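You operate a simulated robot arm through the tools that you are given. There is no shell and no other tool. Be economical: measure what you need, move in short steps, check, and stop when the job is done.

You run a simulated two-armed robot. Do the job below in one go: nothing can be reset, and whatever is moved stays where it is left.

## Task
Take the cloth rag from the top of the white bench and lay it out flat on the top of the black bench.
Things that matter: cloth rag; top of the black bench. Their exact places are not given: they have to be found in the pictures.

The check looks at the end state, three seconds after you hand in, the way a careful person would. Anything else that was tipped, shoved, dropped, spilled or broken makes it a failure. Flat cloth is picked up by pressing the open fingertips on it (5 to 10 N) and closing them slowly along it; thin cloth reads only 2 to 8 mm in the jaws.

## Robot
Two 7-joint arms with two-finger parallel grippers on one trunk, on a base that drives. Base frame: it is fixed to the floor where the robot stands at the start and does not move with it; the origin is under the middle of the robot, x ahead of it, y to its left, z up. Units: cm, degrees, N and s.
The left shoulder is at the start at [7, 13.4, 112.6], the right one opposite. Places, roughly: top of the black bench [50, 220, 80]. Payload 1.57 kg a hand.
Tool frame (each hand has its own): the origin (TCP) lies between the finger pads and is the grasp point; the fingertips stand 3 cm ahead of it; z points along the fingers, y is the line along which they close. The gripper opens to 8 cm. The fingers are 1.7 cm wide and 1.2 cm thick; the gripper's body (4 by 8.2 cm) begins 8 cm behind the TCP.
Orientation is that of the tool frame in the base frame, as [roll, pitch, yaw] about the fixed x, y, z axes, in that order (R = Rz(yaw) Ry(pitch) Rx(roll)). With the fingers straight down and closing along the base's y, the tool's x points along the base's -x, its y along +y and its z along -z.

## Interface
- The arms move only by the tool jog_arm. It takes "left_motion", "right_motion" or both (then of equal length, played together; a hand with none holds still); each is a list of rows, each a list of 6 numbers: the shift along the base's x, y, z in cm, then the turn, a rotation vector about the base's x, y, z in degrees. In form: [[x, y, z, ax, ay, az], ...]. A call has 1 to 10 rows; each row shifts and turns the commanded pose from where the row before left it. "left_fingers" and "right_fingers" are, for a hand that has rows, the gripper command, from -1 (fully open) to 1 (shut), values between in proportion, set as the call begins (left out, the last holds). A row lasts 0.2 s, in which the tool goes at most 5 cm and 8.6 degrees; a call with a longer step from one row to the next is refused whole, and so is a gripper value outside its range. A pose out of reach is approached as far as the arm can. The call stops where the force on the tool passes 40 N (or 10 N more than at its start, if that is more) or the arm is blocked; 0.2 s more then pass. Each finger travels about 15.3 cm/s and halts on what it meets, pressing with about 25 N; the grip force reading is that of the motor and also rises with nothing between the fingers. The clock runs only during rows and for 0.2 s after the last one: add rows that do not move to give the fingers time. The reply holds the time, the measured pose of the TCP, the force on the tool along the base axes, the opening and the grip force, in the units named above and with some noise.
- Cameras (640 x 400 px; columns grow to the right, rows downward): "scene" is now at [12.82, -0.27, 133.43]; the picture's right is [-0.05, -1.00, 0.00], its down [-0.75, 0.04, -0.67] and it looks along [0.66, -0.03, -0.75] (base axes); focal length 296 px, centre (320, 200). "left" rides on the left gripper at [7.2, 0.7, -12.2] in its tool frame; the picture's right is [-0.09, 1.00, 0.00], its down [-0.84, -0.08, -0.54] and it looks along [-0.54, -0.05, 0.84] (tool axes); focal length 238 px, centre (320, 200). "right" rides on the right gripper at [7.2, -0.7, -12.2] in its tool frame; the picture's right is [0.09, 1.00, 0.00], its down [-0.84, 0.08, -0.54] and it looks along [-0.54, 0.05, 0.84] (tool axes); focal length 238 px, centre (320, 200).
- get_image(camera): a new picture of that camera. The clock stands still meanwhile.
- raise_lower(by): slides the trunk up (or, below 0, down) by that many cm; the arms and the scene camera ride with it, the base frame stays. It gives what a move gives, with no picture.
- base_move(legs): drives the robot by 1 to 6 legs, each [ahead, left, turn to the left] in cm, cm and degrees, along the robot's own axes; the way and the turn of a leg run together, so that a leg with both is an arc; at most 150 cm and 180 degrees a leg. The arms and the cameras ride along, it lands a little off, and it stops where it bumps. It gives what a move gives.
- pan_tilt(pan, tilt): turns the head with the scene camera to pan (to the left, within 86 degrees either way) and tilt (down, from -29 to 69), counted from straight ahead of the robot. It gives what a move gives.
- point_at(camera, pixels): for up to 12 pixels [column, row] of the newest picture of that camera ("zoom" is the newest enlarged one), the place [x, y, z] in the base frame of the surface seen there, good to about 0.2 cm. The clock stands still meanwhile.
- inspect(camera, box): a new picture of the part [left, top, right, bottom] of that camera's present view, enlarged. The clock stands still meanwhile.
- sign_off(): hands the job in; it is judged then, once.

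Work in short steps. Measure before you move; look again where a grasp or a placing could have gone wrong, and mend it. You have 80 turns and 62 pictures in all, those below and enlarged ones among them. Open the grippers and draw the arms clear of the work before you hand the job in, unless the task says otherwise; then end with one line.

The tools are called after "Request:" as a command line: name --argument value ..., lists and objects as JSON in quotes. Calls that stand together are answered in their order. jog_arm: Moves the arms, as the interface text tells. Its arguments: {"type":"object","properties":{"left_motion":{"type":"array","items":{"type":"array","items":{"type":"number"}}},"left_fingers":{"type":"number"},"right_motion":{"type":"array","items":{"type":"array","items":{"type":"number"}}},"right_fingers":{"type":"number"}},"required":[]} The other tools are called the same way: raise_lower (by) slides the trunk up or down; base_move (legs) drives the base; pan_tilt (pan, tilt) turns the head that bears the scene camera; get_image (camera) takes a picture; point_at (camera, pixels) gives the place of the surface under pixels of a picture; inspect (camera, box) takes an enlarged picture of a part of a camera's view; sign_off () hands the job in.

At the start:

```text
t: 0.0
left_position: [44.3, 18.03, 106.24]
left_tool_rot: [180.0, 0.0, -179.9]
left_ft_force: [-0.6, -0.3, -0.1]
left_grip_width: 8.01
left_gripper_force: 0.0
right_position: [43.21, -16.73, 101.68]
right_tool_rot: [-180.0, 0.0, -179.9]
right_ft_force: [0.5, 0.4, -0.2]
right_grip_width: 8.02
right_gripper_force: 0.0
trunk travel left (down, up): [-70.0, 24.0]
robot x, y, heading: [-0.19, -0.26, 0.2]
head pan, tilt: [-2.8, 48.3]
```

scene: 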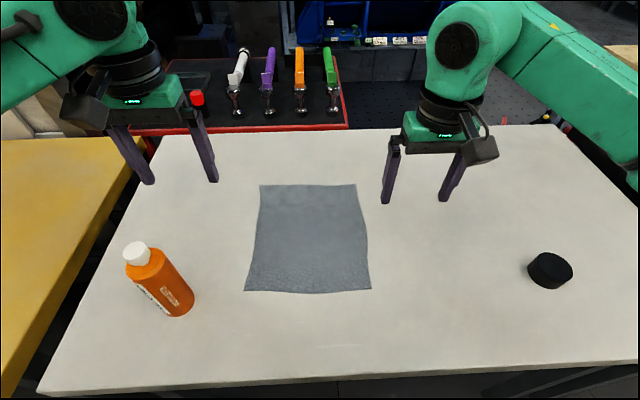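
right: 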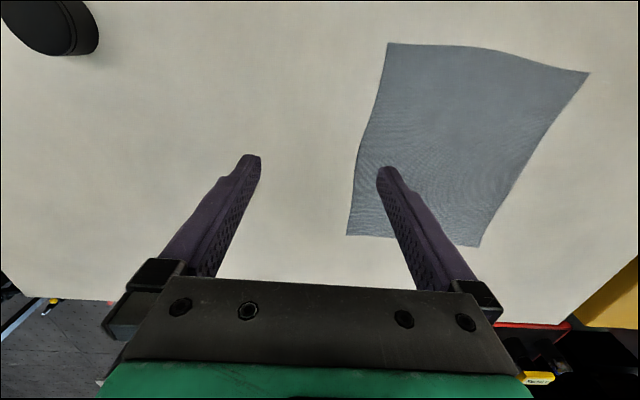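
left: 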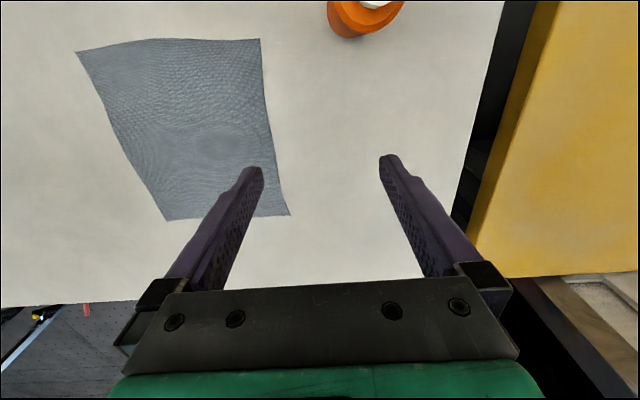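

The rag lies on the white bench with corners near (260,185), (356,185), (371,290), (244,291) in the scene picture. I measure its corners, the bench and the obstacles.

Request:
point_at --camera "scene" --pixels '[[262, 187], [354, 187], [368, 287], [247, 289], [310, 240], [368, 240], [256, 240], [145, 250], [548, 265], [40, 390], [150, 140], [550, 130]]'

Request:
pan_tilt --pan 80 --tilt 30

Request:
get_image --camera "scene"

```text
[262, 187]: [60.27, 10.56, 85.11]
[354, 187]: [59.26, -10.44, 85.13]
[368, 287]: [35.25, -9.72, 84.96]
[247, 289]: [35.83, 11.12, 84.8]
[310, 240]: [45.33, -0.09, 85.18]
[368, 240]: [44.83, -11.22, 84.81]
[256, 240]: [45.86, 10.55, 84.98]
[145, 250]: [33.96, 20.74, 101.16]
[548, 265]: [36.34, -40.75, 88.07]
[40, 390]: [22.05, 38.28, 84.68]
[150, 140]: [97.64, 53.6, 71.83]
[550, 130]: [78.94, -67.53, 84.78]
```

```text
t: 1.6
left_position: [44.36, 17.95, 106.27]
left_tool_rot: [-179.8, 0.0, -179.9]
left_ft_force: [0.4, -0.5, -0.5]
left_grip_width: 7.97
left_gripper_force: 0.0
right_position: [43.08, -16.58, 101.62]
right_tool_rot: [180.0, 0.0, 179.9]
right_ft_force: [0.2, 0.0, -0.3]
right_grip_width: 8.01
right_gripper_force: 0.1
trunk travel left (down, up): [-70.0, 24.0]
robot x, y, heading: [-0.07, -0.14, -0.1]
head pan, tilt: [80.0, 30.0]
```

```text
58 pictures are left
```

scene: 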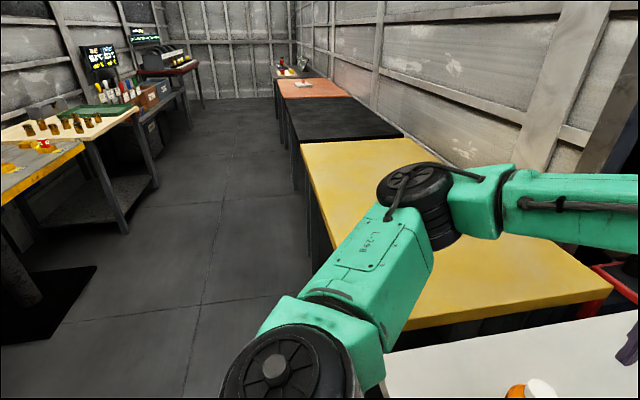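

The black bench lies behind the yellow one, near (340,120), and looks empty. I measure its edges and zoom in on it.

Request:
inspect --camera "scene" --box '[240, 50, 440, 175]'

Request:
point_at --camera "scene" --pixels '[[298, 141], [400, 134], [288, 100], [352, 97], [340, 118], [304, 147], [400, 141], [402, 325], [600, 300], [310, 170], [281, 82]]'

```text
3.20 times, centred on (340, 112) of scene
```

zoom: 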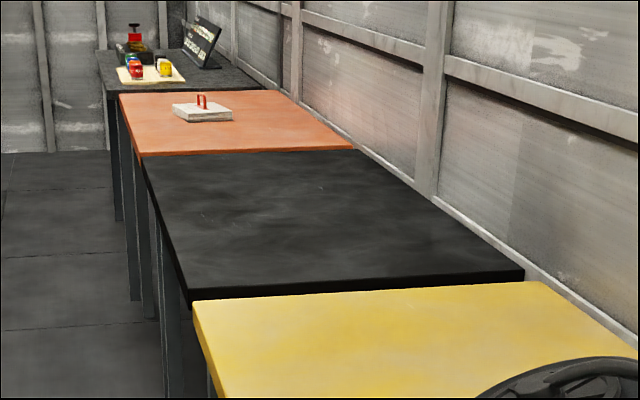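

```text
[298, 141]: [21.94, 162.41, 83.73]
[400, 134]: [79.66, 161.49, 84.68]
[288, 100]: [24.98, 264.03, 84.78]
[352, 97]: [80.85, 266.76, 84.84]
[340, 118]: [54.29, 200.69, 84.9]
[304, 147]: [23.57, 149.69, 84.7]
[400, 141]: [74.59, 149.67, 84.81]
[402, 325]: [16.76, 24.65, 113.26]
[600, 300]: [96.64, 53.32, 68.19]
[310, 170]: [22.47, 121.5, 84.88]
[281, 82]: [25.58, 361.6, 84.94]
```

The black top spans x 22–80, y 160–268 at z 84.8, and is clear. I check the free floor on the left and look at the head's other side for room behind.

Request:
point_at --camera "scene" --pixels '[[84, 147], [125, 232], [95, 270], [155, 190], [10, 190], [200, 105], [60, 325], [305, 220]]'

Request:
pan_tilt --pan 0 --tilt 55

Request:
get_image --camera "scene"

```text
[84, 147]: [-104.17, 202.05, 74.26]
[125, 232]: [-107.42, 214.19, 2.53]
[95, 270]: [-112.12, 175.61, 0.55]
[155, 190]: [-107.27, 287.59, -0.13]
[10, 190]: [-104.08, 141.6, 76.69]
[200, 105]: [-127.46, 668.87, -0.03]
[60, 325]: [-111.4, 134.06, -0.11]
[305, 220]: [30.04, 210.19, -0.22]
```

```text
t: 3.1
left_position: [44.27, 18.02, 106.3]
left_tool_rot: [-179.8, -0.1, -179.9]
left_ft_force: [-0.7, 0.8, -0.3]
left_grip_width: 8.0
left_gripper_force: 0.2
right_position: [43.21, -16.52, 101.62]
right_tool_rot: [-180.0, 0.0, -180.0]
right_ft_force: [0.4, -0.2, 0.9]
right_grip_width: 8.02
right_gripper_force: 0.1
trunk travel left (down, up): [-70.0, 24.0]
robot x, y, heading: [-0.12, -0.32, -0.0]
head pan, tilt: [0.0, 55.0]
```

```text
56 pictures are left
```

scene: 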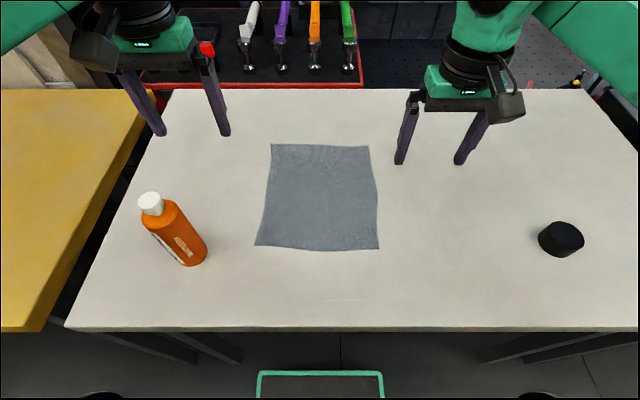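

Aisle is free (opposite bench at x ≈ -104). I'll take the near edge with both hands (left y≈7.5, right y≈-6.3, x≈37), fingers half open; first moving above it.

Request:
jog_arm --left_motion '[[0, -3.5, 0, 0, 0, 0], [0, -3.5, 0, 0, 0, 0], [0, -3.5, 0, 0, 0, 0], [-3.6, 0, -2, 0, 0, 0], [-3.6, 0, -3, 0, 0, 0], [0, 0, -4, 0, 0, 0], [0, 0, -4, 0, 0, 0], [0, 0, 0, 0, 0, 0]]' --right_motion '[[0, 3.4, 0, 0, 0, 0], [0, 3.4, 0, 0, 0, 0], [0, 3.4, 0, 0, 0, 0], [-3, 0, 0, 0, 0, 0], [-3.1, 0, 0, 0, 0, 0], [0, 0, -4, 0, 0, 0], [0, 0, -4, 0, 0, 0], [0, 0, 0, 0, 0, 0]]' --left_fingers 0 --right_fingers 0

Request:
get_image --camera "scene"

Request:
get_image --camera "left"

```text
t: 4.9
left_position: [37.01, 7.49, 93.24]
left_tool_rot: [-179.9, -0.1, 180.0]
left_ft_force: [0.0, -0.4, -1.1]
left_grip_width: 4.0
left_gripper_force: 0.1
right_position: [36.73, -6.42, 93.53]
right_tool_rot: [180.0, 0.1, -180.0]
right_ft_force: [-0.9, -0.8, 0.1]
right_grip_width: 4.02
right_gripper_force: 0.1
trunk travel left (down, up): [-70.0, 24.0]
robot x, y, heading: [0.2, 0.31, 0.2]
head pan, tilt: [0.0, 55.0]
```

```text
55 pictures are left
```

scene: 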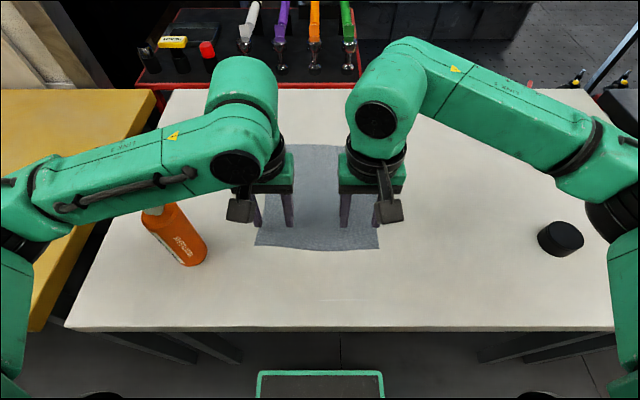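

```text
54 pictures are left
```

left: 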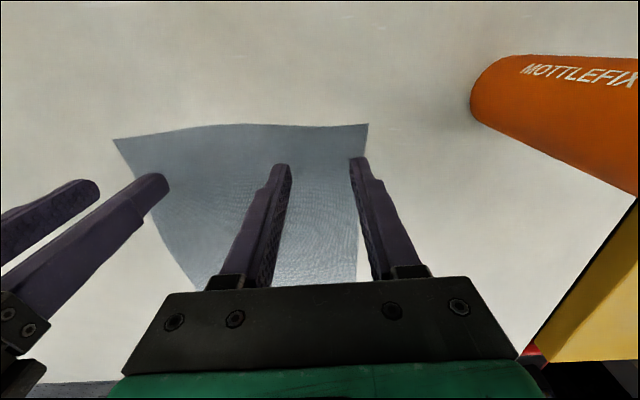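

The forearm passes near the bottle (cap hidden near (150,210)); I measure the forearm's height there and the rag's near corners.

Request:
point_at --camera "scene" --pixels '[[150, 150], [150, 170], [155, 195], [165, 235], [152, 214], [120, 205], [258, 243], [376, 247]]'

Request:
point_at --camera "left" --pixels '[[366, 127], [117, 141], [240, 127], [357, 165], [277, 170], [495, 70], [480, 115], [360, 250]]'

```text
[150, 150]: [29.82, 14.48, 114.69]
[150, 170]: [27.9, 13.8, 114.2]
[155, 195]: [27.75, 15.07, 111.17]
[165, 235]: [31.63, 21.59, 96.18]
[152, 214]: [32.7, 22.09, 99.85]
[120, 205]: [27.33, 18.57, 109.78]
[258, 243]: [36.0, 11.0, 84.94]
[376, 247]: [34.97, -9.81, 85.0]
```

```text
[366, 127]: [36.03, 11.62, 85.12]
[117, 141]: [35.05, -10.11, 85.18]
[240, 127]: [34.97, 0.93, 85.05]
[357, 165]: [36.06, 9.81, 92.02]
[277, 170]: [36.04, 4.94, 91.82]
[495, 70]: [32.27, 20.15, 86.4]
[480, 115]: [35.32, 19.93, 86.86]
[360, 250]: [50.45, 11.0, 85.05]
```

The left forearm is only some 5 cm above the bottle cap, so I raise the trunk 15 cm and lower the hands instead, so the forearms slope higher.

Request:
raise_lower --by 15

Request:
jog_arm --left_motion '[[0, 0, -4, 0, 0, 0], [0, 0, -4, 0, 0, 0], [0, 0, -4, 0, 0, 0], [0, 0, -3, 0, 0, 0], [0, 0, 0, 0, 0, 0]]' --right_motion '[[0, 0, -4, 0, 0, 0], [0, 0, -4, 0, 0, 0], [0, 0, -4, 0, 0, 0], [0, 0, -3, 0, 0, 0], [0, 0, 0, 0, 0, 0]]'

Request:
get_image --camera "scene"

```text
t: 6.6
left_position: [36.99, 7.39, 108.31]
left_tool_rot: [-179.9, 0.0, -179.9]
left_ft_force: [-0.3, 0.0, -0.4]
left_grip_width: 3.99
left_gripper_force: 0.1
right_position: [36.84, -6.37, 108.38]
right_tool_rot: [180.0, 0.0, -180.0]
right_ft_force: [0.0, -0.6, -0.6]
right_grip_width: 3.99
right_gripper_force: 0.1
trunk travel left (down, up): [-85.0, 9.0]
robot x, y, heading: [0.01, -0.11, 0.2]
head pan, tilt: [0.0, 55.0]
```

```text
t: 7.8
left_position: [36.93, 7.45, 93.29]
left_tool_rot: [-179.9, 0.0, -180.0]
left_ft_force: [0.1, 0.0, -0.7]
left_grip_width: 3.99
left_gripper_force: 0.0
right_position: [36.77, -6.42, 93.46]
right_tool_rot: [-180.0, -0.1, 179.9]
right_ft_force: [0.1, -0.2, 0.2]
right_grip_width: 3.98
right_gripper_force: 0.0
trunk travel left (down, up): [-85.0, 9.0]
robot x, y, heading: [-0.4, 0.1, 0.2]
head pan, tilt: [0.0, 55.0]
```

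```text
53 pictures are left
```

scene: 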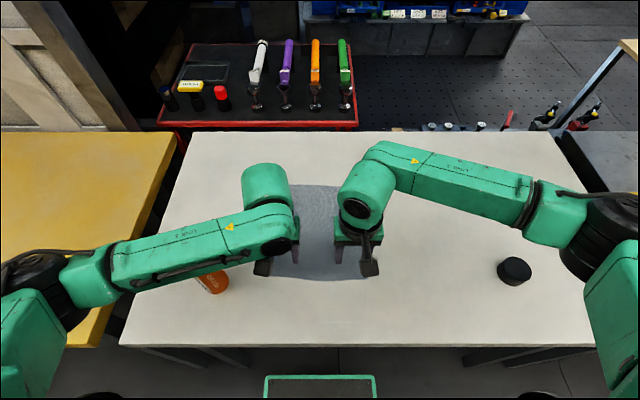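

Both hands are back above the rag; I check the forearm height over the bottle at (190,265).

Request:
point_at --camera "scene" --pixels '[[200, 268], [180, 275], [200, 245], [140, 285], [212, 280], [220, 262]]'

```text
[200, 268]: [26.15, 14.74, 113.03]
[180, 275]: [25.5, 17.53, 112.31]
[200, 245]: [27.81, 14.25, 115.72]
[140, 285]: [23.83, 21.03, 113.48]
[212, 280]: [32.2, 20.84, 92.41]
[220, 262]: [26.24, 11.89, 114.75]
```

The forearm is clear now (z ≈ 112). I descend to just above contact.

Request:
jog_arm --left_motion '[[0, 0, -3, 0, 0, 0], [0, 0, -1.8, 0, 0, 0], [0, 0, -0.4, 0, 0, 0], [0, 0, 0, 0, 0, 0]]' --right_motion '[[0, 0, -3, 0, 0, 0], [0, 0, -2, 0, 0, 0], [0, 0, -0.4, 0, 0, 0], [0, 0, 0, 0, 0, 0]]'

```text
t: 8.8
left_position: [36.93, 7.56, 88.13]
left_tool_rot: [-179.8, 0.2, -179.9]
left_ft_force: [0.4, 0.1, 6.5]
left_grip_width: 3.99
left_gripper_force: 0.0
right_position: [36.78, -6.42, 88.17]
right_tool_rot: [180.0, 0.1, 179.9]
right_ft_force: [0.2, 0.9, 3.3]
right_grip_width: 4.0
right_gripper_force: 0.1
trunk travel left (down, up): [-85.0, 9.0]
robot x, y, heading: [0.05, 0.35, 0.2]
head pan, tilt: [0.0, 55.0]
```

Left presses with 6.5 N, right with 3.3 N; I nudge the right down and begin closing slowly.

Request:
jog_arm --left_motion '[[0, 0, 0, 0, 0, 0], [0, 0, 0, 0, 0, 0]]' --right_motion '[[0, 0, -0.12, 0, 0, 0], [0, 0, 0, 0, 0, 0]]' --left_fingers 0.15 --right_fingers 0.05

Request:
jog_arm --left_motion '[[0, 0, 0, 0, 0, 0]]' --right_motion '[[0, 0, 0, 0, 0, 0]]' --left_fingers 0.3 --right_fingers 0.25

Request:
jog_arm --left_motion '[[0, 0, 0, 0, 0, 0]]' --right_motion '[[0, 0, 0, 0, 0, 0]]' --left_fingers 0.5 --right_fingers 0.5

Request:
get_image --camera "left"

```text
t: 9.4
left_position: [36.88, 7.53, 88.16]
left_tool_rot: [-179.8, 0.0, -179.8]
left_ft_force: [1.1, -1.4, 3.5]
left_grip_width: 3.4
left_gripper_force: 0.1
right_position: [36.74, -6.33, 88.07]
right_tool_rot: [179.9, 0.1, 180.0]
right_ft_force: [1.0, 0.8, 15.7]
right_grip_width: 3.66
right_gripper_force: 0.0
trunk travel left (down, up): [-85.0, 9.0]
robot x, y, heading: [-0.17, 0.08, -0.0]
head pan, tilt: [0.0, 55.0]
```

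```text
t: 9.8
left_position: [36.81, 7.41, 88.21]
left_tool_rot: [-180.0, 0.1, -179.9]
left_ft_force: [0.3, 0.4, 2.2]
left_grip_width: 2.76
left_gripper_force: 0.0
right_position: [36.71, -6.42, 88.12]
right_tool_rot: [180.0, 0.2, 180.0]
right_ft_force: [1.4, 0.1, 19.8]
right_grip_width: 2.91
right_gripper_force: 0.1
trunk travel left (down, up): [-85.0, 9.0]
robot x, y, heading: [-0.02, 0.07, 0.0]
head pan, tilt: [0.0, 55.0]
```

```text
t: 10.2
left_position: [36.82, 7.65, 88.05]
left_tool_rot: [-179.9, 0.1, -179.9]
left_ft_force: [0.0, -0.8, 0.3]
left_grip_width: 1.98
left_gripper_force: 0.1
right_position: [36.67, -6.29, 88.15]
right_tool_rot: [-179.9, 0.2, 180.0]
right_ft_force: [0.1, 1.1, 22.9]
right_grip_width: 1.74
right_gripper_force: 0.0
trunk travel left (down, up): [-85.0, 9.0]
robot x, y, heading: [-0.17, 0.24, -0.1]
head pan, tilt: [0.0, 55.0]
```

```text
52 pictures are left
```

left: 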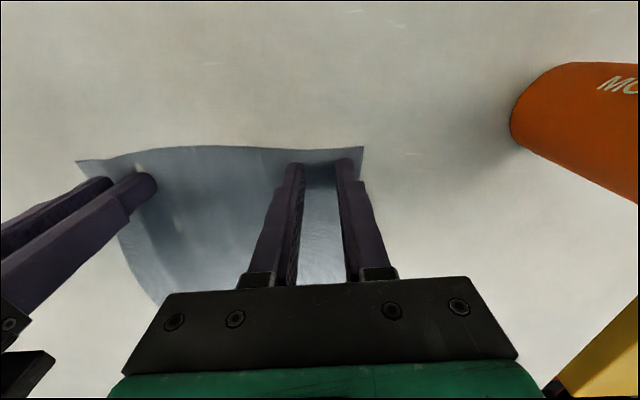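

Left lost pressure (0.3 N) and right presses too hard (23 N). I correct both with small z shifts and reopen the left for a fresh pinch.

Request:
jog_arm --left_motion '[[0, 0, 0, 0, 0, 0], [0, 0, 0, 0, 0, 0], [0, 0, -0.12, 0, 0, 0], [0, 0, 0, 0, 0, 0]]' --right_motion '[[0, 0, 0.14, 0, 0, 0], [0, 0, 0, 0, 0, 0], [0, 0, 0, 0, 0, 0], [0, 0, 0, 0, 0, 0]]' --left_fingers 0.1

Request:
get_image --camera "right"

```text
t: 11.2
left_position: [36.97, 7.59, 88.09]
left_tool_rot: [-179.9, 0.3, -179.9]
left_ft_force: [-1.1, 2.3, 20.9]
left_grip_width: 3.55
left_gripper_force: 0.0
right_position: [36.57, -6.43, 87.99]
right_tool_rot: [-179.9, 0.1, 179.9]
right_ft_force: [0.9, 0.8, 0.4]
right_grip_width: 2.02
right_gripper_force: 0.1
trunk travel left (down, up): [-85.0, 9.0]
robot x, y, heading: [0.05, 0.04, -0.0]
head pan, tilt: [0.0, 55.0]
```

```text
51 pictures are left
```

right: 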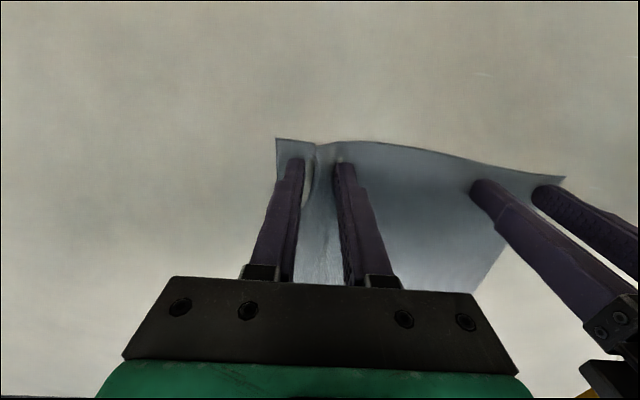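

Right fingers have a hump gathered between them at (318,180). I close both further, with small pressure adjustments.

Request:
jog_arm --left_motion '[[0, 0, -0.02, 0, 0, 0], [0, 0, 0, 0, 0, 0]]' --right_motion '[[0, 0, -0.06, 0, 0, 0], [0, 0, 0, 0, 0, 0]]' --left_fingers 0.3 --right_fingers 0.6

Request:
jog_arm --left_motion '[[0, 0, 0, 0, 0, 0], [0, 0, 0, 0, 0, 0]]' --right_motion '[[0, 0, 0, 0, 0, 0], [0, 0, 0, 0, 0, 0]]' --left_fingers 0.5 --right_fingers 0.75

Request:
get_image --camera "left"

```text
t: 11.8
left_position: [37.0, 7.41, 88.1]
left_tool_rot: [-180.0, 0.3, -179.9]
left_ft_force: [2.1, 3.1, 31.9]
left_grip_width: 2.81
left_gripper_force: 0.4
right_position: [36.77, -6.41, 88.2]
right_tool_rot: [-180.0, 0.2, -180.0]
right_ft_force: [-0.5, -0.5, 0.1]
right_grip_width: 1.58
right_gripper_force: 0.1
trunk travel left (down, up): [-85.0, 9.0]
robot x, y, heading: [-0.12, -0.14, -0.0]
head pan, tilt: [0.0, 55.0]
```

```text
t: 12.4
left_position: [36.77, 7.28, 88.16]
left_tool_rot: [-179.8, 0.3, -180.0]
left_ft_force: [1.0, -4.9, 34.3]
left_grip_width: 1.56
left_gripper_force: 0.1
right_position: [36.49, -6.64, 88.36]
right_tool_rot: [180.0, 0.2, -179.9]
right_ft_force: [1.1, 0.4, 1.7]
right_grip_width: 1.02
right_gripper_force: 0.0
trunk travel left (down, up): [-85.0, 9.0]
robot x, y, heading: [-0.1, 0.16, 0.2]
head pan, tilt: [0.0, 55.0]
```

```text
50 pictures are left
```

left: 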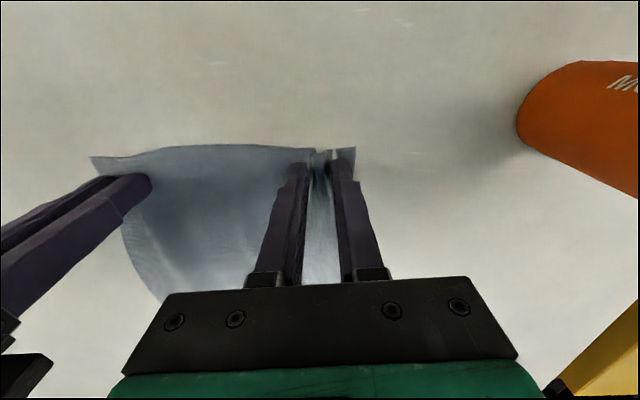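

Left now has a gathered fold at (325,165) but presses with 34 N; I relieve it slightly and close both fully.

Request:
jog_arm --left_motion '[[0, 0, 0.1, 0, 0, 0], [0, 0, 0, 0, 0, 0], [0, 0, 0, 0, 0, 0]]' --right_motion '[[0, 0, 0, 0, 0, 0], [0, 0, 0, 0, 0, 0], [0, 0, 0, 0, 0, 0]]' --left_fingers 1 --right_fingers 1

Request:
get_image --camera "right"

Request:
get_image --camera "left"

```text
t: 13.2
left_position: [36.76, 7.58, 88.21]
left_tool_rot: [179.9, 0.2, -179.9]
left_ft_force: [2.2, -0.4, 27.5]
left_grip_width: 0.6
left_gripper_force: 25.1
right_position: [36.65, -6.44, 88.19]
right_tool_rot: [180.0, 0.2, 180.0]
right_ft_force: [-0.2, 0.4, 4.5]
right_grip_width: 0.0
right_gripper_force: 21.5
trunk travel left (down, up): [-85.0, 9.0]
robot x, y, heading: [0.15, -0.32, -0.0]
head pan, tilt: [0.0, 55.0]
```

```text
49 pictures are left
```

right: 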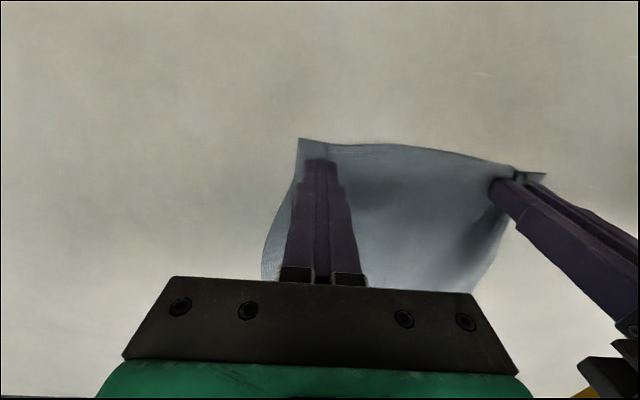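

```text
48 pictures are left
```

left: 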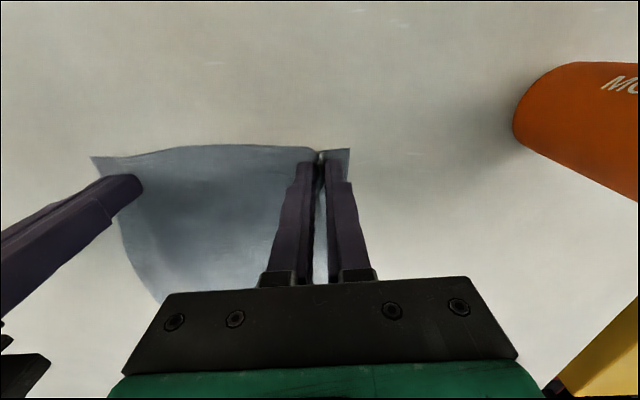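

Left holds the cloth (0.6 cm); right slipped off (0.0). I lift right slightly, reopen, and press again more firmly.

Request:
jog_arm --left_motion '[[0, 0, 0.1, 0, 0, 0], [0, 0, 0.05, 0, 0, 0], [0, 0, 0, 0, 0, 0], [0, 0, 0, 0, 0, 0], [0, 0, 0, 0, 0, 0]]' --right_motion '[[0, 0, 0.6, 0, 0, 0], [0, 0, 0, 0, 0, 0], [0, 0, -0.4, 0, 0, 0], [0, 0, -0.3, 0, 0, 0], [0, 0, 0, 0, 0, 0]]' --right_fingers 0.1

```text
t: 14.4
left_position: [36.84, 7.55, 88.2]
left_tool_rot: [-180.0, 0.0, -179.9]
left_ft_force: [1.1, -1.2, 1.2]
left_grip_width: 0.6
left_gripper_force: 24.4
right_position: [36.69, -6.4, 88.11]
right_tool_rot: [179.9, 0.1, 180.0]
right_ft_force: [-1.2, -1.6, 17.0]
right_grip_width: 3.67
right_gripper_force: 0.6
trunk travel left (down, up): [-85.0, 9.0]
robot x, y, heading: [0.17, -0.15, 0.2]
head pan, tilt: [0.0, 55.0]
```

Right presses with 17 N at 3.7 cm; I close it in steps and watch the force.

Request:
jog_arm --right_motion '[[0, 0, 0, 0, 0, 0]]' --right_fingers 0.3

Request:
jog_arm --right_motion '[[0, 0, 0, 0, 0, 0]]' --right_fingers 0.5

Request:
jog_arm --right_motion '[[0, 0, 0, 0, 0, 0]]' --right_fingers 0.65

Request:
jog_arm --right_motion '[[0, 0, 0, 0, 0, 0], [0, 0, 0, 0, 0, 0]]' --right_fingers 1

Request:
get_image --camera "right"

```text
t: 14.8
left_position: [36.87, 7.55, 88.16]
left_tool_rot: [-180.0, 0.1, -179.9]
left_ft_force: [-1.1, 0.4, -0.2]
left_grip_width: 0.61
left_gripper_force: 24.9
right_position: [36.83, -6.36, 88.15]
right_tool_rot: [179.8, 0.3, -180.0]
right_ft_force: [1.3, -0.7, 20.8]
right_grip_width: 2.8
right_gripper_force: 0.1
trunk travel left (down, up): [-85.0, 9.0]
robot x, y, heading: [0.38, -0.02, 0.1]
head pan, tilt: [0.0, 55.0]
```

```text
t: 15.2
left_position: [36.88, 7.7, 88.25]
left_tool_rot: [-179.8, 0.1, -179.9]
left_ft_force: [-0.1, -0.9, 0.7]
left_grip_width: 0.61
left_gripper_force: 25.5
right_position: [36.62, -6.33, 88.12]
right_tool_rot: [180.0, 0.2, -180.0]
right_ft_force: [1.0, 1.9, 22.7]
right_grip_width: 1.72
right_gripper_force: 0.0
trunk travel left (down, up): [-85.0, 9.0]
robot x, y, heading: [0.03, -0.05, -0.3]
head pan, tilt: [0.0, 55.0]
```

```text
t: 15.6
left_position: [36.64, 7.58, 88.26]
left_tool_rot: [-179.8, 0.0, -180.0]
left_ft_force: [-0.3, -3.0, 0.6]
left_grip_width: 0.63
left_gripper_force: 24.8
right_position: [36.73, -6.31, 88.1]
right_tool_rot: [-180.0, 0.2, 180.0]
right_ft_force: [0.1, 3.3, 25.1]
right_grip_width: 1.28
right_gripper_force: 0.0
trunk travel left (down, up): [-85.0, 9.0]
robot x, y, heading: [0.18, 0.14, -0.3]
head pan, tilt: [0.0, 55.0]
```

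```text
t: 16.2
left_position: [36.88, 7.43, 88.25]
left_tool_rot: [-179.8, 0.2, -179.9]
left_ft_force: [-0.9, -9.9, 0.4]
left_grip_width: 0.65
left_gripper_force: 25.0
right_position: [36.65, -6.23, 88.07]
right_tool_rot: [179.8, 0.2, -180.0]
right_ft_force: [1.0, 12.4, 23.5]
right_grip_width: 0.23
right_gripper_force: 23.7
trunk travel left (down, up): [-85.0, 9.0]
robot x, y, heading: [0.13, 0.36, -0.1]
head pan, tilt: [0.0, 55.0]
```

```text
47 pictures are left
```

right: 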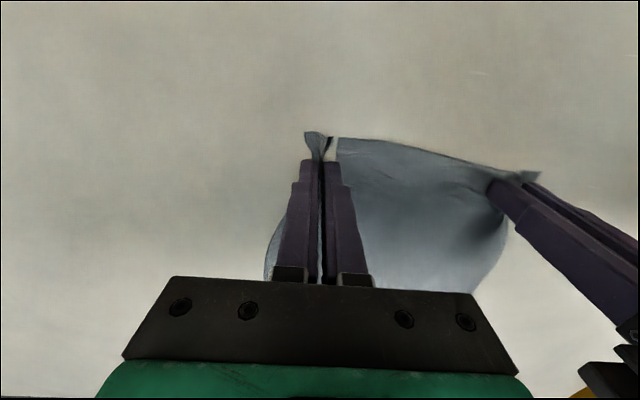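

Both hold (0.65 and 0.23 cm), with 12 N tension between them. I ease the right hand 0.8 cm inward while lifting, then raise both.

Request:
jog_arm --left_motion '[[0, 0, 0.2, 0, 0, 0], [0, 0, 0.5, 0, 0, 0], [0, 0, 2, 0, 0, 0], [0, 0, 3, 0, 0, 0], [0, 0, 3, 0, 0, 0], [0, 0, 0, 0, 0, 0]]' --right_motion '[[0, 0.5, 0.3, 0, 0, 0], [0, 0.3, 0.5, 0, 0, 0], [0, 0, 2, 0, 0, 0], [0, 0, 3, 0, 0, 0], [0, 0, 3, 0, 0, 0], [0, 0, 0, 0, 0, 0]]'

Request:
get_image --camera "right"

```text
t: 17.6
left_position: [37.11, 7.58, 96.96]
left_tool_rot: [179.9, 0.0, -179.9]
left_ft_force: [0.8, -0.7, -0.7]
left_grip_width: 0.62
left_gripper_force: 25.2
right_position: [36.8, -5.68, 96.81]
right_tool_rot: [179.9, 0.0, 179.9]
right_ft_force: [0.8, 0.3, 0.8]
right_grip_width: 0.22
right_gripper_force: 23.7
trunk travel left (down, up): [-85.0, 9.0]
robot x, y, heading: [0.05, -0.35, -0.1]
head pan, tilt: [0.0, 55.0]
```

```text
46 pictures are left
```

right: 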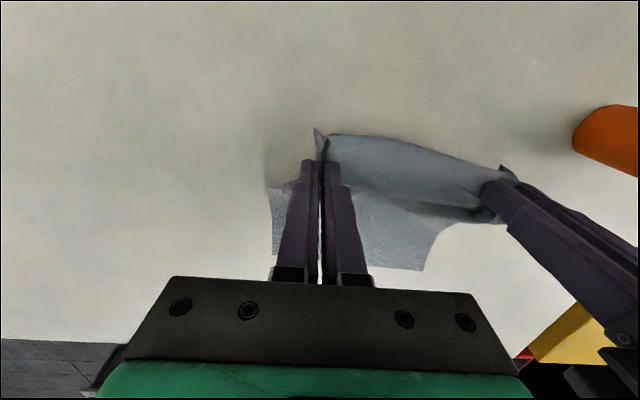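

Both corners came up. I lift to z ≈ 120 so the rag hangs clear.

Request:
jog_arm --left_motion '[[0, 0, 3, 0, 0, 0], [0, 0, 3, 0, 0, 0], [0, 0, 3, 0, 0, 0], [0, 0, 3, 0, 0, 0], [0, 0, 3, 0, 0, 0], [0, 0, 3, 0, 0, 0], [0, 0, 3, 0, 0, 0], [0, 0, 2, 0, 0, 0], [0, 0, 0, 0, 0, 0]]' --right_motion '[[0, 0, 3, 0, 0, 0], [0, 0, 3, 0, 0, 0], [0, 0, 3, 0, 0, 0], [0, 0, 3, 0, 0, 0], [0, 0, 3, 0, 0, 0], [0, 0, 3, 0, 0, 0], [0, 0, 3, 0, 0, 0], [0, 0, 2, 0, 0, 0], [0, 0, 0, 0, 0, 0]]'

Request:
get_image --camera "right"

Request:
get_image --camera "scene"

```text
t: 19.6
left_position: [37.15, 7.69, 119.84]
left_tool_rot: [-179.9, -0.1, -179.9]
left_ft_force: [-0.4, -1.0, -0.1]
left_grip_width: 0.6
left_gripper_force: 25.1
right_position: [36.78, -5.47, 119.77]
right_tool_rot: [-180.0, 0.0, -180.0]
right_ft_force: [0.3, 0.1, 0.2]
right_grip_width: 0.21
right_gripper_force: 23.3
trunk travel left (down, up): [-85.0, 9.0]
robot x, y, heading: [-0.13, 0.01, 0.2]
head pan, tilt: [0.0, 55.0]
```

```text
45 pictures are left
```

right: 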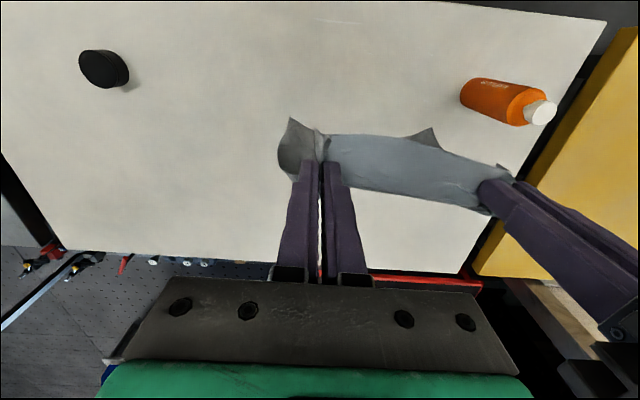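

```text
44 pictures are left
```

scene: 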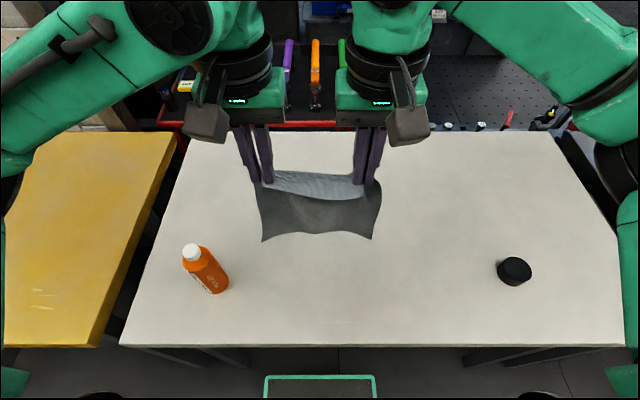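

The rag hangs free from both hands. I check how low its lower corners (263,239) and (371,237) hang.

Request:
point_at --camera "scene" --pixels '[[264, 237], [370, 235], [318, 229], [318, 180], [318, 195], [258, 195]]'

```text
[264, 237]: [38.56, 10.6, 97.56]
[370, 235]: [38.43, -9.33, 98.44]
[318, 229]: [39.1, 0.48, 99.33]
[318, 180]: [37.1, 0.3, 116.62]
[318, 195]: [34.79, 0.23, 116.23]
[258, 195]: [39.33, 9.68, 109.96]
```

The lowest point is z ≈ 97.5, clear of the benches but not the bottle, so I back off 40 cm, go left 212 cm and look.

Request:
base_move --legs '[[-40, 0, 0], [0, 106, 0], [0, 106, 0]]'

Request:
get_image --camera "scene"

```text
t: 32.3
left_position: [-4.24, 220.45, 119.85]
left_tool_rot: [180.0, 0.0, -179.2]
left_ft_force: [-1.2, 0.1, -0.2]
left_grip_width: 0.6
left_gripper_force: 25.5
right_position: [-4.35, 207.36, 119.82]
right_tool_rot: [180.0, 0.0, -179.5]
right_ft_force: [-0.1, 0.9, -0.5]
right_grip_width: 0.21
right_gripper_force: 23.4
trunk travel left (down, up): [-85.0, 9.0]
robot x, y, heading: [-41.12, 212.49, 0.7]
head pan, tilt: [0.0, 55.0]
```

```text
43 pictures are left
```

scene: 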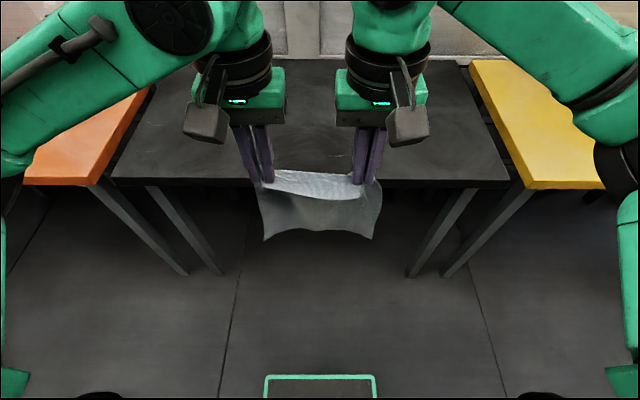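

Centred before the black bench. I drive ahead 41 cm, then look.

Request:
base_move --legs '[[41, 0, -0.7]]'

Request:
get_image --camera "scene"

```text
t: 34.8
left_position: [36.83, 220.04, 119.9]
left_tool_rot: [-179.9, 0.0, 179.9]
left_ft_force: [-0.1, -0.2, 0.6]
left_grip_width: 0.61
left_gripper_force: 25.3
right_position: [36.39, 206.99, 119.9]
right_tool_rot: [180.0, 0.1, 179.7]
right_ft_force: [-0.2, 0.1, -0.8]
right_grip_width: 0.23
right_gripper_force: 23.3
trunk travel left (down, up): [-85.0, 9.0]
robot x, y, heading: [-0.19, 213.01, -0.3]
head pan, tilt: [0.0, 55.0]
```

```text
42 pictures are left
```

scene: 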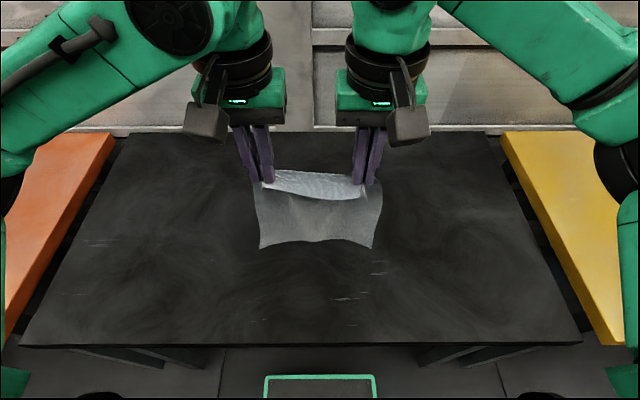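

In position. I spread the hands slightly to take up slack and extend them to x ≈ 58.5.

Request:
jog_arm --left_motion '[[1.5, 0.1, 0, 0, 0, 0], [2.5, 0.1, 0, 0, 0, 0], [2.5, 0, 0, 0, 0, 0], [2.5, 0, 0, 0, 0, 0], [2.5, 0, 0, 0, 0, 0], [2.5, 0, 0, 0, 0, 0], [2.5, 0, 0, 0, 0, 0], [2.5, 0, 0, 0, 0, 0], [1.5, 0, 0, 0, 0, 0], [1, 0, 0, 0, 0, 0]]' --right_motion '[[1.5, -0.1, 0, 0, 0, 0], [2.5, -0.1, 0, 0, 0, 0], [2.5, 0, 0, 0, 0, 0], [2.5, 0, 0, 0, 0, 0], [2.5, 0, 0, 0, 0, 0], [2.5, 0, 0, 0, 0, 0], [2.5, 0, 0, 0, 0, 0], [2.5, 0, 0, 0, 0, 0], [1.5, 0, 0, 0, 0, 0], [1.4, 0, 0, 0, 0, 0]]'

Request:
jog_arm --left_motion '[[0, 0, -2, 0, 0, 0], [0, 0, -2, 0, 0, 0], [0, 0, -2, 0, 0, 0], [0, 0, -2, 0, 0, 0], [0, 0, -1.5, 0, 0, 0], [0, 0, -0.5, 0, 0, 0], [0, 0, 0, 0, 0, 0], [0, 0, 0, 0, 0, 0], [0, 0, 0, 0, 0, 0]]' --right_motion '[[0, 0, -2, 0, 0, 0], [0, 0, -2, 0, 0, 0], [0, 0, -2, 0, 0, 0], [0, 0, -2, 0, 0, 0], [0, 0, -1.5, 0, 0, 0], [0, 0, -0.5, 0, 0, 0], [0, 0, 0, 0, 0, 0], [0, 0, 0, 0, 0, 0], [0, 0, 0, 0, 0, 0]]'

Request:
get_image --camera "scene"

```text
t: 37.0
left_position: [58.36, 220.18, 119.91]
left_tool_rot: [179.9, -0.1, 179.6]
left_ft_force: [-0.2, -5.6, -0.9]
left_grip_width: 0.64
left_gripper_force: 24.8
right_position: [56.97, 206.78, 119.79]
right_tool_rot: [179.9, 0.2, 179.9]
right_ft_force: [1.7, 5.0, 0.6]
right_grip_width: 0.22
right_gripper_force: 24.1
right hand out of reach, approached as far as the arm can: row 10
trunk travel left (down, up): [-85.0, 9.0]
robot x, y, heading: [-0.03, 212.7, -0.1]
head pan, tilt: [0.0, 55.0]
```

```text
t: 39.0
left_position: [58.45, 220.34, 109.98]
left_tool_rot: [-179.9, 0.0, 179.8]
left_ft_force: [-0.5, -6.9, -0.3]
left_grip_width: 0.59
left_gripper_force: 25.2
right_position: [56.97, 206.82, 109.71]
right_tool_rot: [-180.0, 0.0, 179.7]
right_ft_force: [0.7, 6.6, 0.3]
right_grip_width: 0.21
right_gripper_force: 23.5
trunk travel left (down, up): [-85.0, 9.0]
robot x, y, heading: [-0.46, 212.99, -0.2]
head pan, tilt: [0.0, 55.0]
```

```text
41 pictures are left
```

scene: 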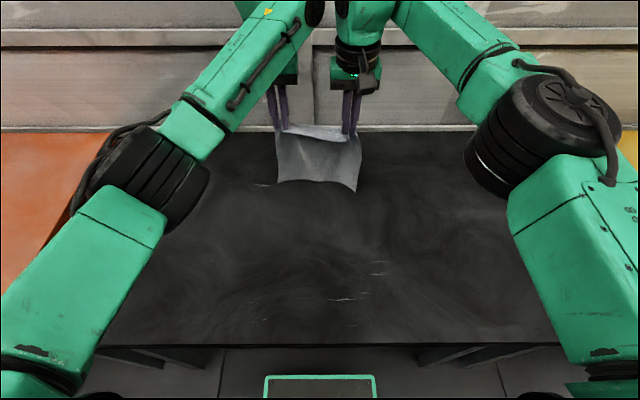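

The rag hangs a few cm above the top. I align the left hand, touch the free edge down, and begin the lay-back motion towards the robot.

Request:
jog_arm --left_motion '[[-1.4, 0, -1, 0, 0, 0], [0, 0, -1.5, 0, 0, 0], [-1, 0, -0.7, 0, 0, 0], [-1.5, 0, -0.8, 0, 0, 0], [-1.5, 0, -1.2, 0, 0, 0], [-1.5, 0, -1.5, 0, 0, 0], [-1.5, 0, -1.5, 0, 0, 0], [-1.5, 0, -1.5, 0, 0, 0], [0, 0, 0, 0, 0, 0]]' --right_motion '[[0, 0, -1, 0, 0, 0], [0, 0, -1.5, 0, 0, 0], [-1, 0, -0.7, 0, 0, 0], [-1.5, 0, -0.8, 0, 0, 0], [-1.5, 0, -1.2, 0, 0, 0], [-1.5, 0, -1.5, 0, 0, 0], [-1.5, 0, -1.5, 0, 0, 0], [-1.5, 0, -1.5, 0, 0, 0], [0, 0, 0, 0, 0, 0]]'

Request:
get_image --camera "scene"

Request:
get_image --camera "right"

```text
t: 41.0
left_position: [48.54, 220.26, 100.18]
left_tool_rot: [-179.9, 0.0, 179.8]
left_ft_force: [-0.6, -5.5, 0.1]
left_grip_width: 0.62
left_gripper_force: 25.4
right_position: [48.58, 206.82, 100.03]
right_tool_rot: [-180.0, 0.1, 179.8]
right_ft_force: [0.6, 5.2, 0.2]
right_grip_width: 0.22
right_gripper_force: 23.8
trunk travel left (down, up): [-85.0, 9.0]
robot x, y, heading: [-0.01, 212.76, -0.4]
head pan, tilt: [0.0, 55.0]
```

```text
40 pictures are left
```

scene: 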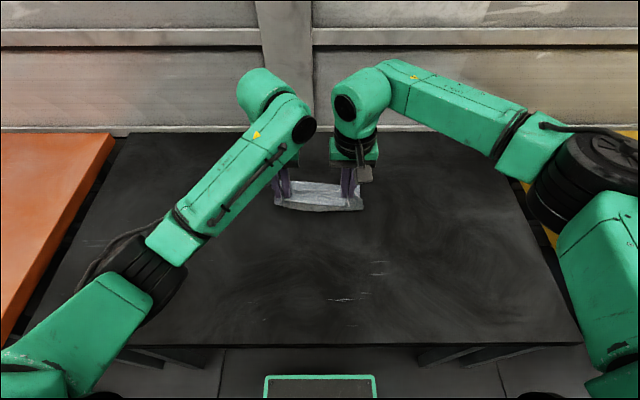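

```text
39 pictures are left
```

right: 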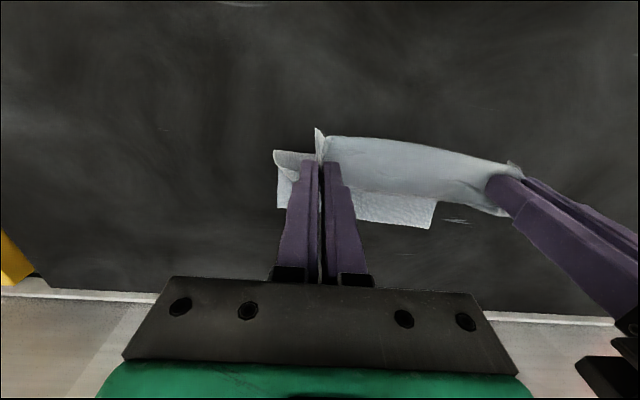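

The free edge trails away from the robot at (400,223), as wanted. I check how far it lies from the hands.

Request:
point_at --camera "right" --pixels '[[425, 225], [375, 217], [280, 204], [400, 205], [400, 195], [400, 160], [320, 135]]'

```text
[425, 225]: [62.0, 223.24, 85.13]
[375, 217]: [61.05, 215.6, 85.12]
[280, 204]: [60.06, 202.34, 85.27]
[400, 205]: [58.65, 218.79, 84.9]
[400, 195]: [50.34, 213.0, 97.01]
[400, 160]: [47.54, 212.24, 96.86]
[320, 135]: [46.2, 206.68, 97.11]
```

The far edge lies at x ≈ 60–62 on the bench. I continue down to z ≈ 88.5 while going back to x ≈ 38.

Request:
jog_arm --left_motion '[[-1.4, 0, -1.4, 0, 0, 0], [-1.4, 0, -1.4, 0, 0, 0], [-1.4, 0, -1.4, 0, 0, 0], [-1.4, 0, -1.4, 0, 0, 0], [-1.4, 0, -1.4, 0, 0, 0], [-1.3, 0, -1.4, 0, 0, 0], [-1.2, 0, -1.4, 0, 0, 0], [-0.6, 0, -1.2, 0, 0, 0], [0, 0, 0, 0, 0, 0]]' --right_motion '[[-1.4, 0, -1.4, 0, 0, 0], [-1.4, 0, -1.4, 0, 0, 0], [-1.4, 0, -1.4, 0, 0, 0], [-1.4, 0, -1.4, 0, 0, 0], [-1.4, 0, -1.4, 0, 0, 0], [-1.3, 0, -1.4, 0, 0, 0], [-1.2, 0, -1.4, 0, 0, 0], [-0.6, 0, -1.2, 0, 0, 0], [0, 0, 0, 0, 0, 0]]'

Request:
get_image --camera "right"

Request:
get_image --camera "scene"

```text
t: 43.0
left_position: [38.36, 220.29, 89.04]
left_tool_rot: [-179.9, 0.0, 179.8]
left_ft_force: [-0.9, -5.9, 0.0]
left_grip_width: 0.65
left_gripper_force: 25.1
right_position: [38.41, 206.74, 89.14]
right_tool_rot: [180.0, 0.1, 179.8]
right_ft_force: [0.2, 6.3, -0.4]
right_grip_width: 0.21
right_gripper_force: 23.7
trunk travel left (down, up): [-85.0, 9.0]
robot x, y, heading: [-0.13, 212.64, -0.1]
head pan, tilt: [0.0, 55.0]
```

```text
38 pictures are left
```

right: 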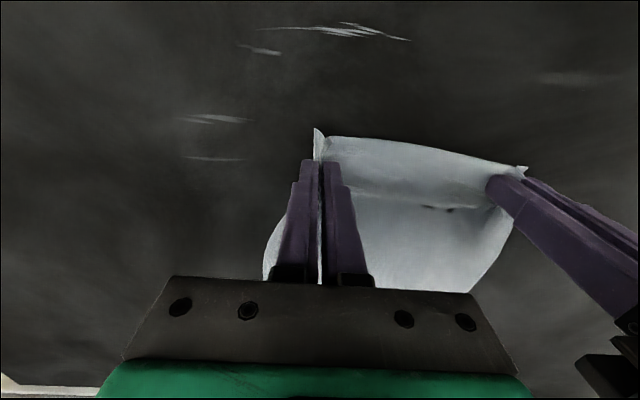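

```text
37 pictures are left
```

scene: 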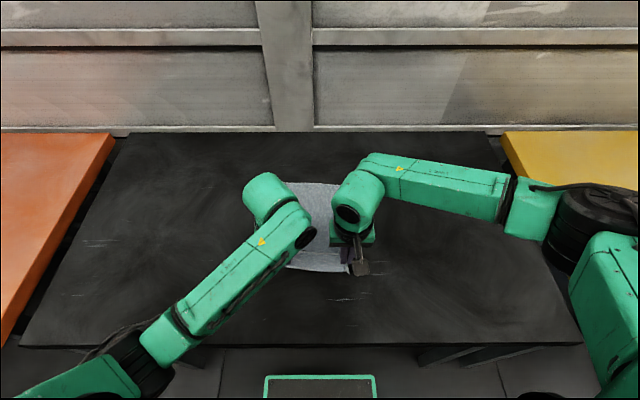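

Nearly laid; I pull 1.2 cm further back to take out the slack while touching down.

Request:
jog_arm --left_motion '[[-0.4, 0, -0.4, 0, 0, 0], [-0.4, 0, -0.3, 0, 0, 0], [-0.4, 0, 0, 0, 0, 0], [0, 0, -0.15, 0, 0, 0], [0, 0, 0, 0, 0, 0]]' --right_motion '[[-0.4, 0, -0.4, 0, 0, 0], [-0.4, 0, -0.4, 0, 0, 0], [-0.4, 0, 0, 0, 0, 0], [0, 0, -0.15, 0, 0, 0], [0, 0, 0, 0, 0, 0]]'

Request:
get_image --camera "right"

```text
t: 44.2
left_position: [37.19, 220.22, 88.33]
left_tool_rot: [-179.9, 0.0, 179.8]
left_ft_force: [-0.1, -5.8, 0.0]
left_grip_width: 0.64
left_gripper_force: 24.6
right_position: [37.37, 206.83, 88.05]
right_tool_rot: [-179.9, -0.1, 179.6]
right_ft_force: [0.4, 5.7, 0.5]
right_grip_width: 0.19
right_gripper_force: 23.1
trunk travel left (down, up): [-85.0, 9.0]
robot x, y, heading: [-0.05, 212.58, -0.3]
head pan, tilt: [0.0, 55.0]
```

```text
36 pictures are left
```

right: 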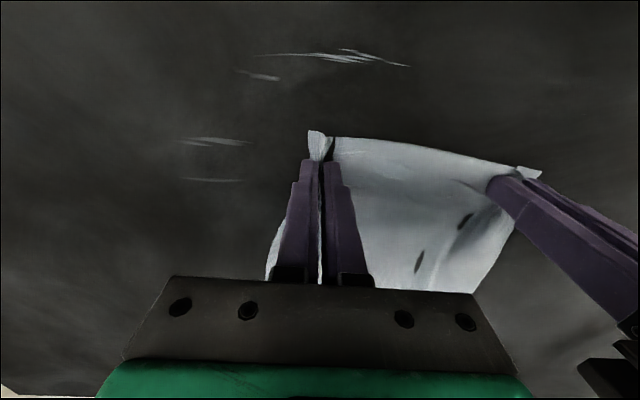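

Laid taut. I open the fingers in steps so the gathered bits spread.

Request:
jog_arm --left_motion '[[0, 0, 0, 0, 0, 0], [0, 0, 0, 0, 0, 0]]' --right_motion '[[0, 0, 0, 0, 0, 0], [0, 0, 0, 0, 0, 0]]' --left_fingers 0.5 --right_fingers 0.5

Request:
jog_arm --left_motion '[[0, 0, 0, 0, 0, 0], [0, 0, 0, 0, 0, 0], [0, 0, 0, 0, 0, 0]]' --right_motion '[[0, 0, 0, 0, 0, 0], [0, 0, 0, 0, 0, 0], [0, 0, 0, 0, 0, 0]]' --left_fingers 0 --right_fingers 0

Request:
get_image --camera "right"

Request:
get_image --camera "left"

```text
t: 44.8
left_position: [37.18, 220.28, 88.21]
left_tool_rot: [-179.9, -0.1, 179.8]
left_ft_force: [-0.1, 0.4, -0.4]
left_grip_width: 1.98
left_gripper_force: 0.1
right_position: [37.24, 206.75, 88.1]
right_tool_rot: [-180.0, 0.0, 179.8]
right_ft_force: [-0.3, 0.1, 1.0]
right_grip_width: 2.03
right_gripper_force: 0.1
trunk travel left (down, up): [-85.0, 9.0]
robot x, y, heading: [-0.58, 212.64, -0.2]
head pan, tilt: [0.0, 55.0]
```

```text
t: 45.6
left_position: [37.15, 220.23, 88.26]
left_tool_rot: [-179.9, -0.1, 179.8]
left_ft_force: [0.4, 0.0, 0.7]
left_grip_width: 3.99
left_gripper_force: 0.1
right_position: [37.37, 206.68, 88.09]
right_tool_rot: [-180.0, 0.0, 179.7]
right_ft_force: [0.4, 0.5, 1.6]
right_grip_width: 3.98
right_gripper_force: 0.1
trunk travel left (down, up): [-85.0, 9.0]
robot x, y, heading: [0.12, 212.56, -0.2]
head pan, tilt: [0.0, 55.0]
```

```text
35 pictures are left
```

right: 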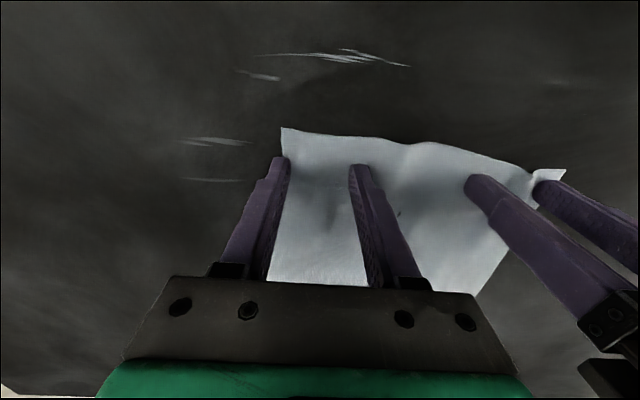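

```text
34 pictures are left
```

left: 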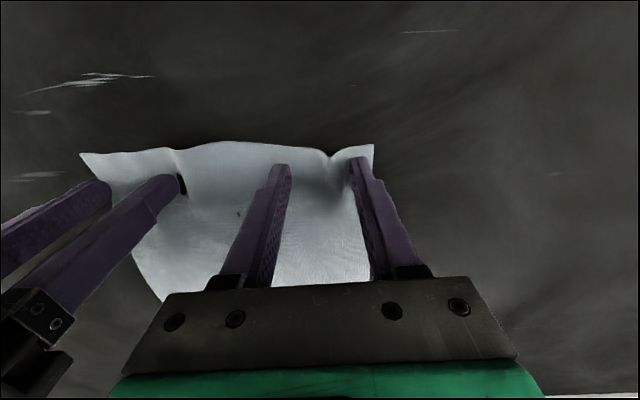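

The rag was released and is unfolding; I raise both hands straight up, then draw them apart and look.

Request:
jog_arm --left_motion '[[0, 0, 1, 0, 0, 0], [0, 0, 2, 0, 0, 0], [0, 0, 4, 0, 0, 0], [0, 0, 4, 0, 0, 0], [0, 3, 4, 0, 0, 0], [0, 4, 3, 0, 0, 0], [0, 4, 0, 0, 0, 0], [0, 4, 0, 0, 0, 0]]' --right_motion '[[0, 0, 1, 0, 0, 0], [0, 0, 2, 0, 0, 0], [0, 0, 4, 0, 0, 0], [0, 0, 4, 0, 0, 0], [0, -3, 4, 0, 0, 0], [0, -4, 3, 0, 0, 0], [0, -4, 0, 0, 0, 0], [0, -4, 0, 0, 0, 0]]'

Request:
get_image --camera "scene"

```text
t: 47.4
left_position: [37.05, 235.2, 106.47]
left_tool_rot: [-180.0, 0.1, 179.7]
left_ft_force: [-0.2, -0.1, 0.2]
left_grip_width: 4.01
left_gripper_force: 0.0
right_position: [37.12, 191.61, 106.22]
right_tool_rot: [-180.0, 0.1, 179.6]
right_ft_force: [-0.3, -0.3, 0.1]
right_grip_width: 4.0
right_gripper_force: 0.0
trunk travel left (down, up): [-85.0, 9.0]
robot x, y, heading: [-0.03, 212.78, -0.3]
head pan, tilt: [0.0, 55.0]
```

```text
33 pictures are left
```

scene: 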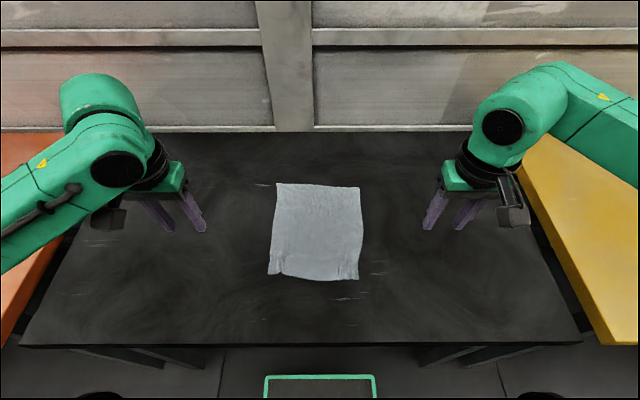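

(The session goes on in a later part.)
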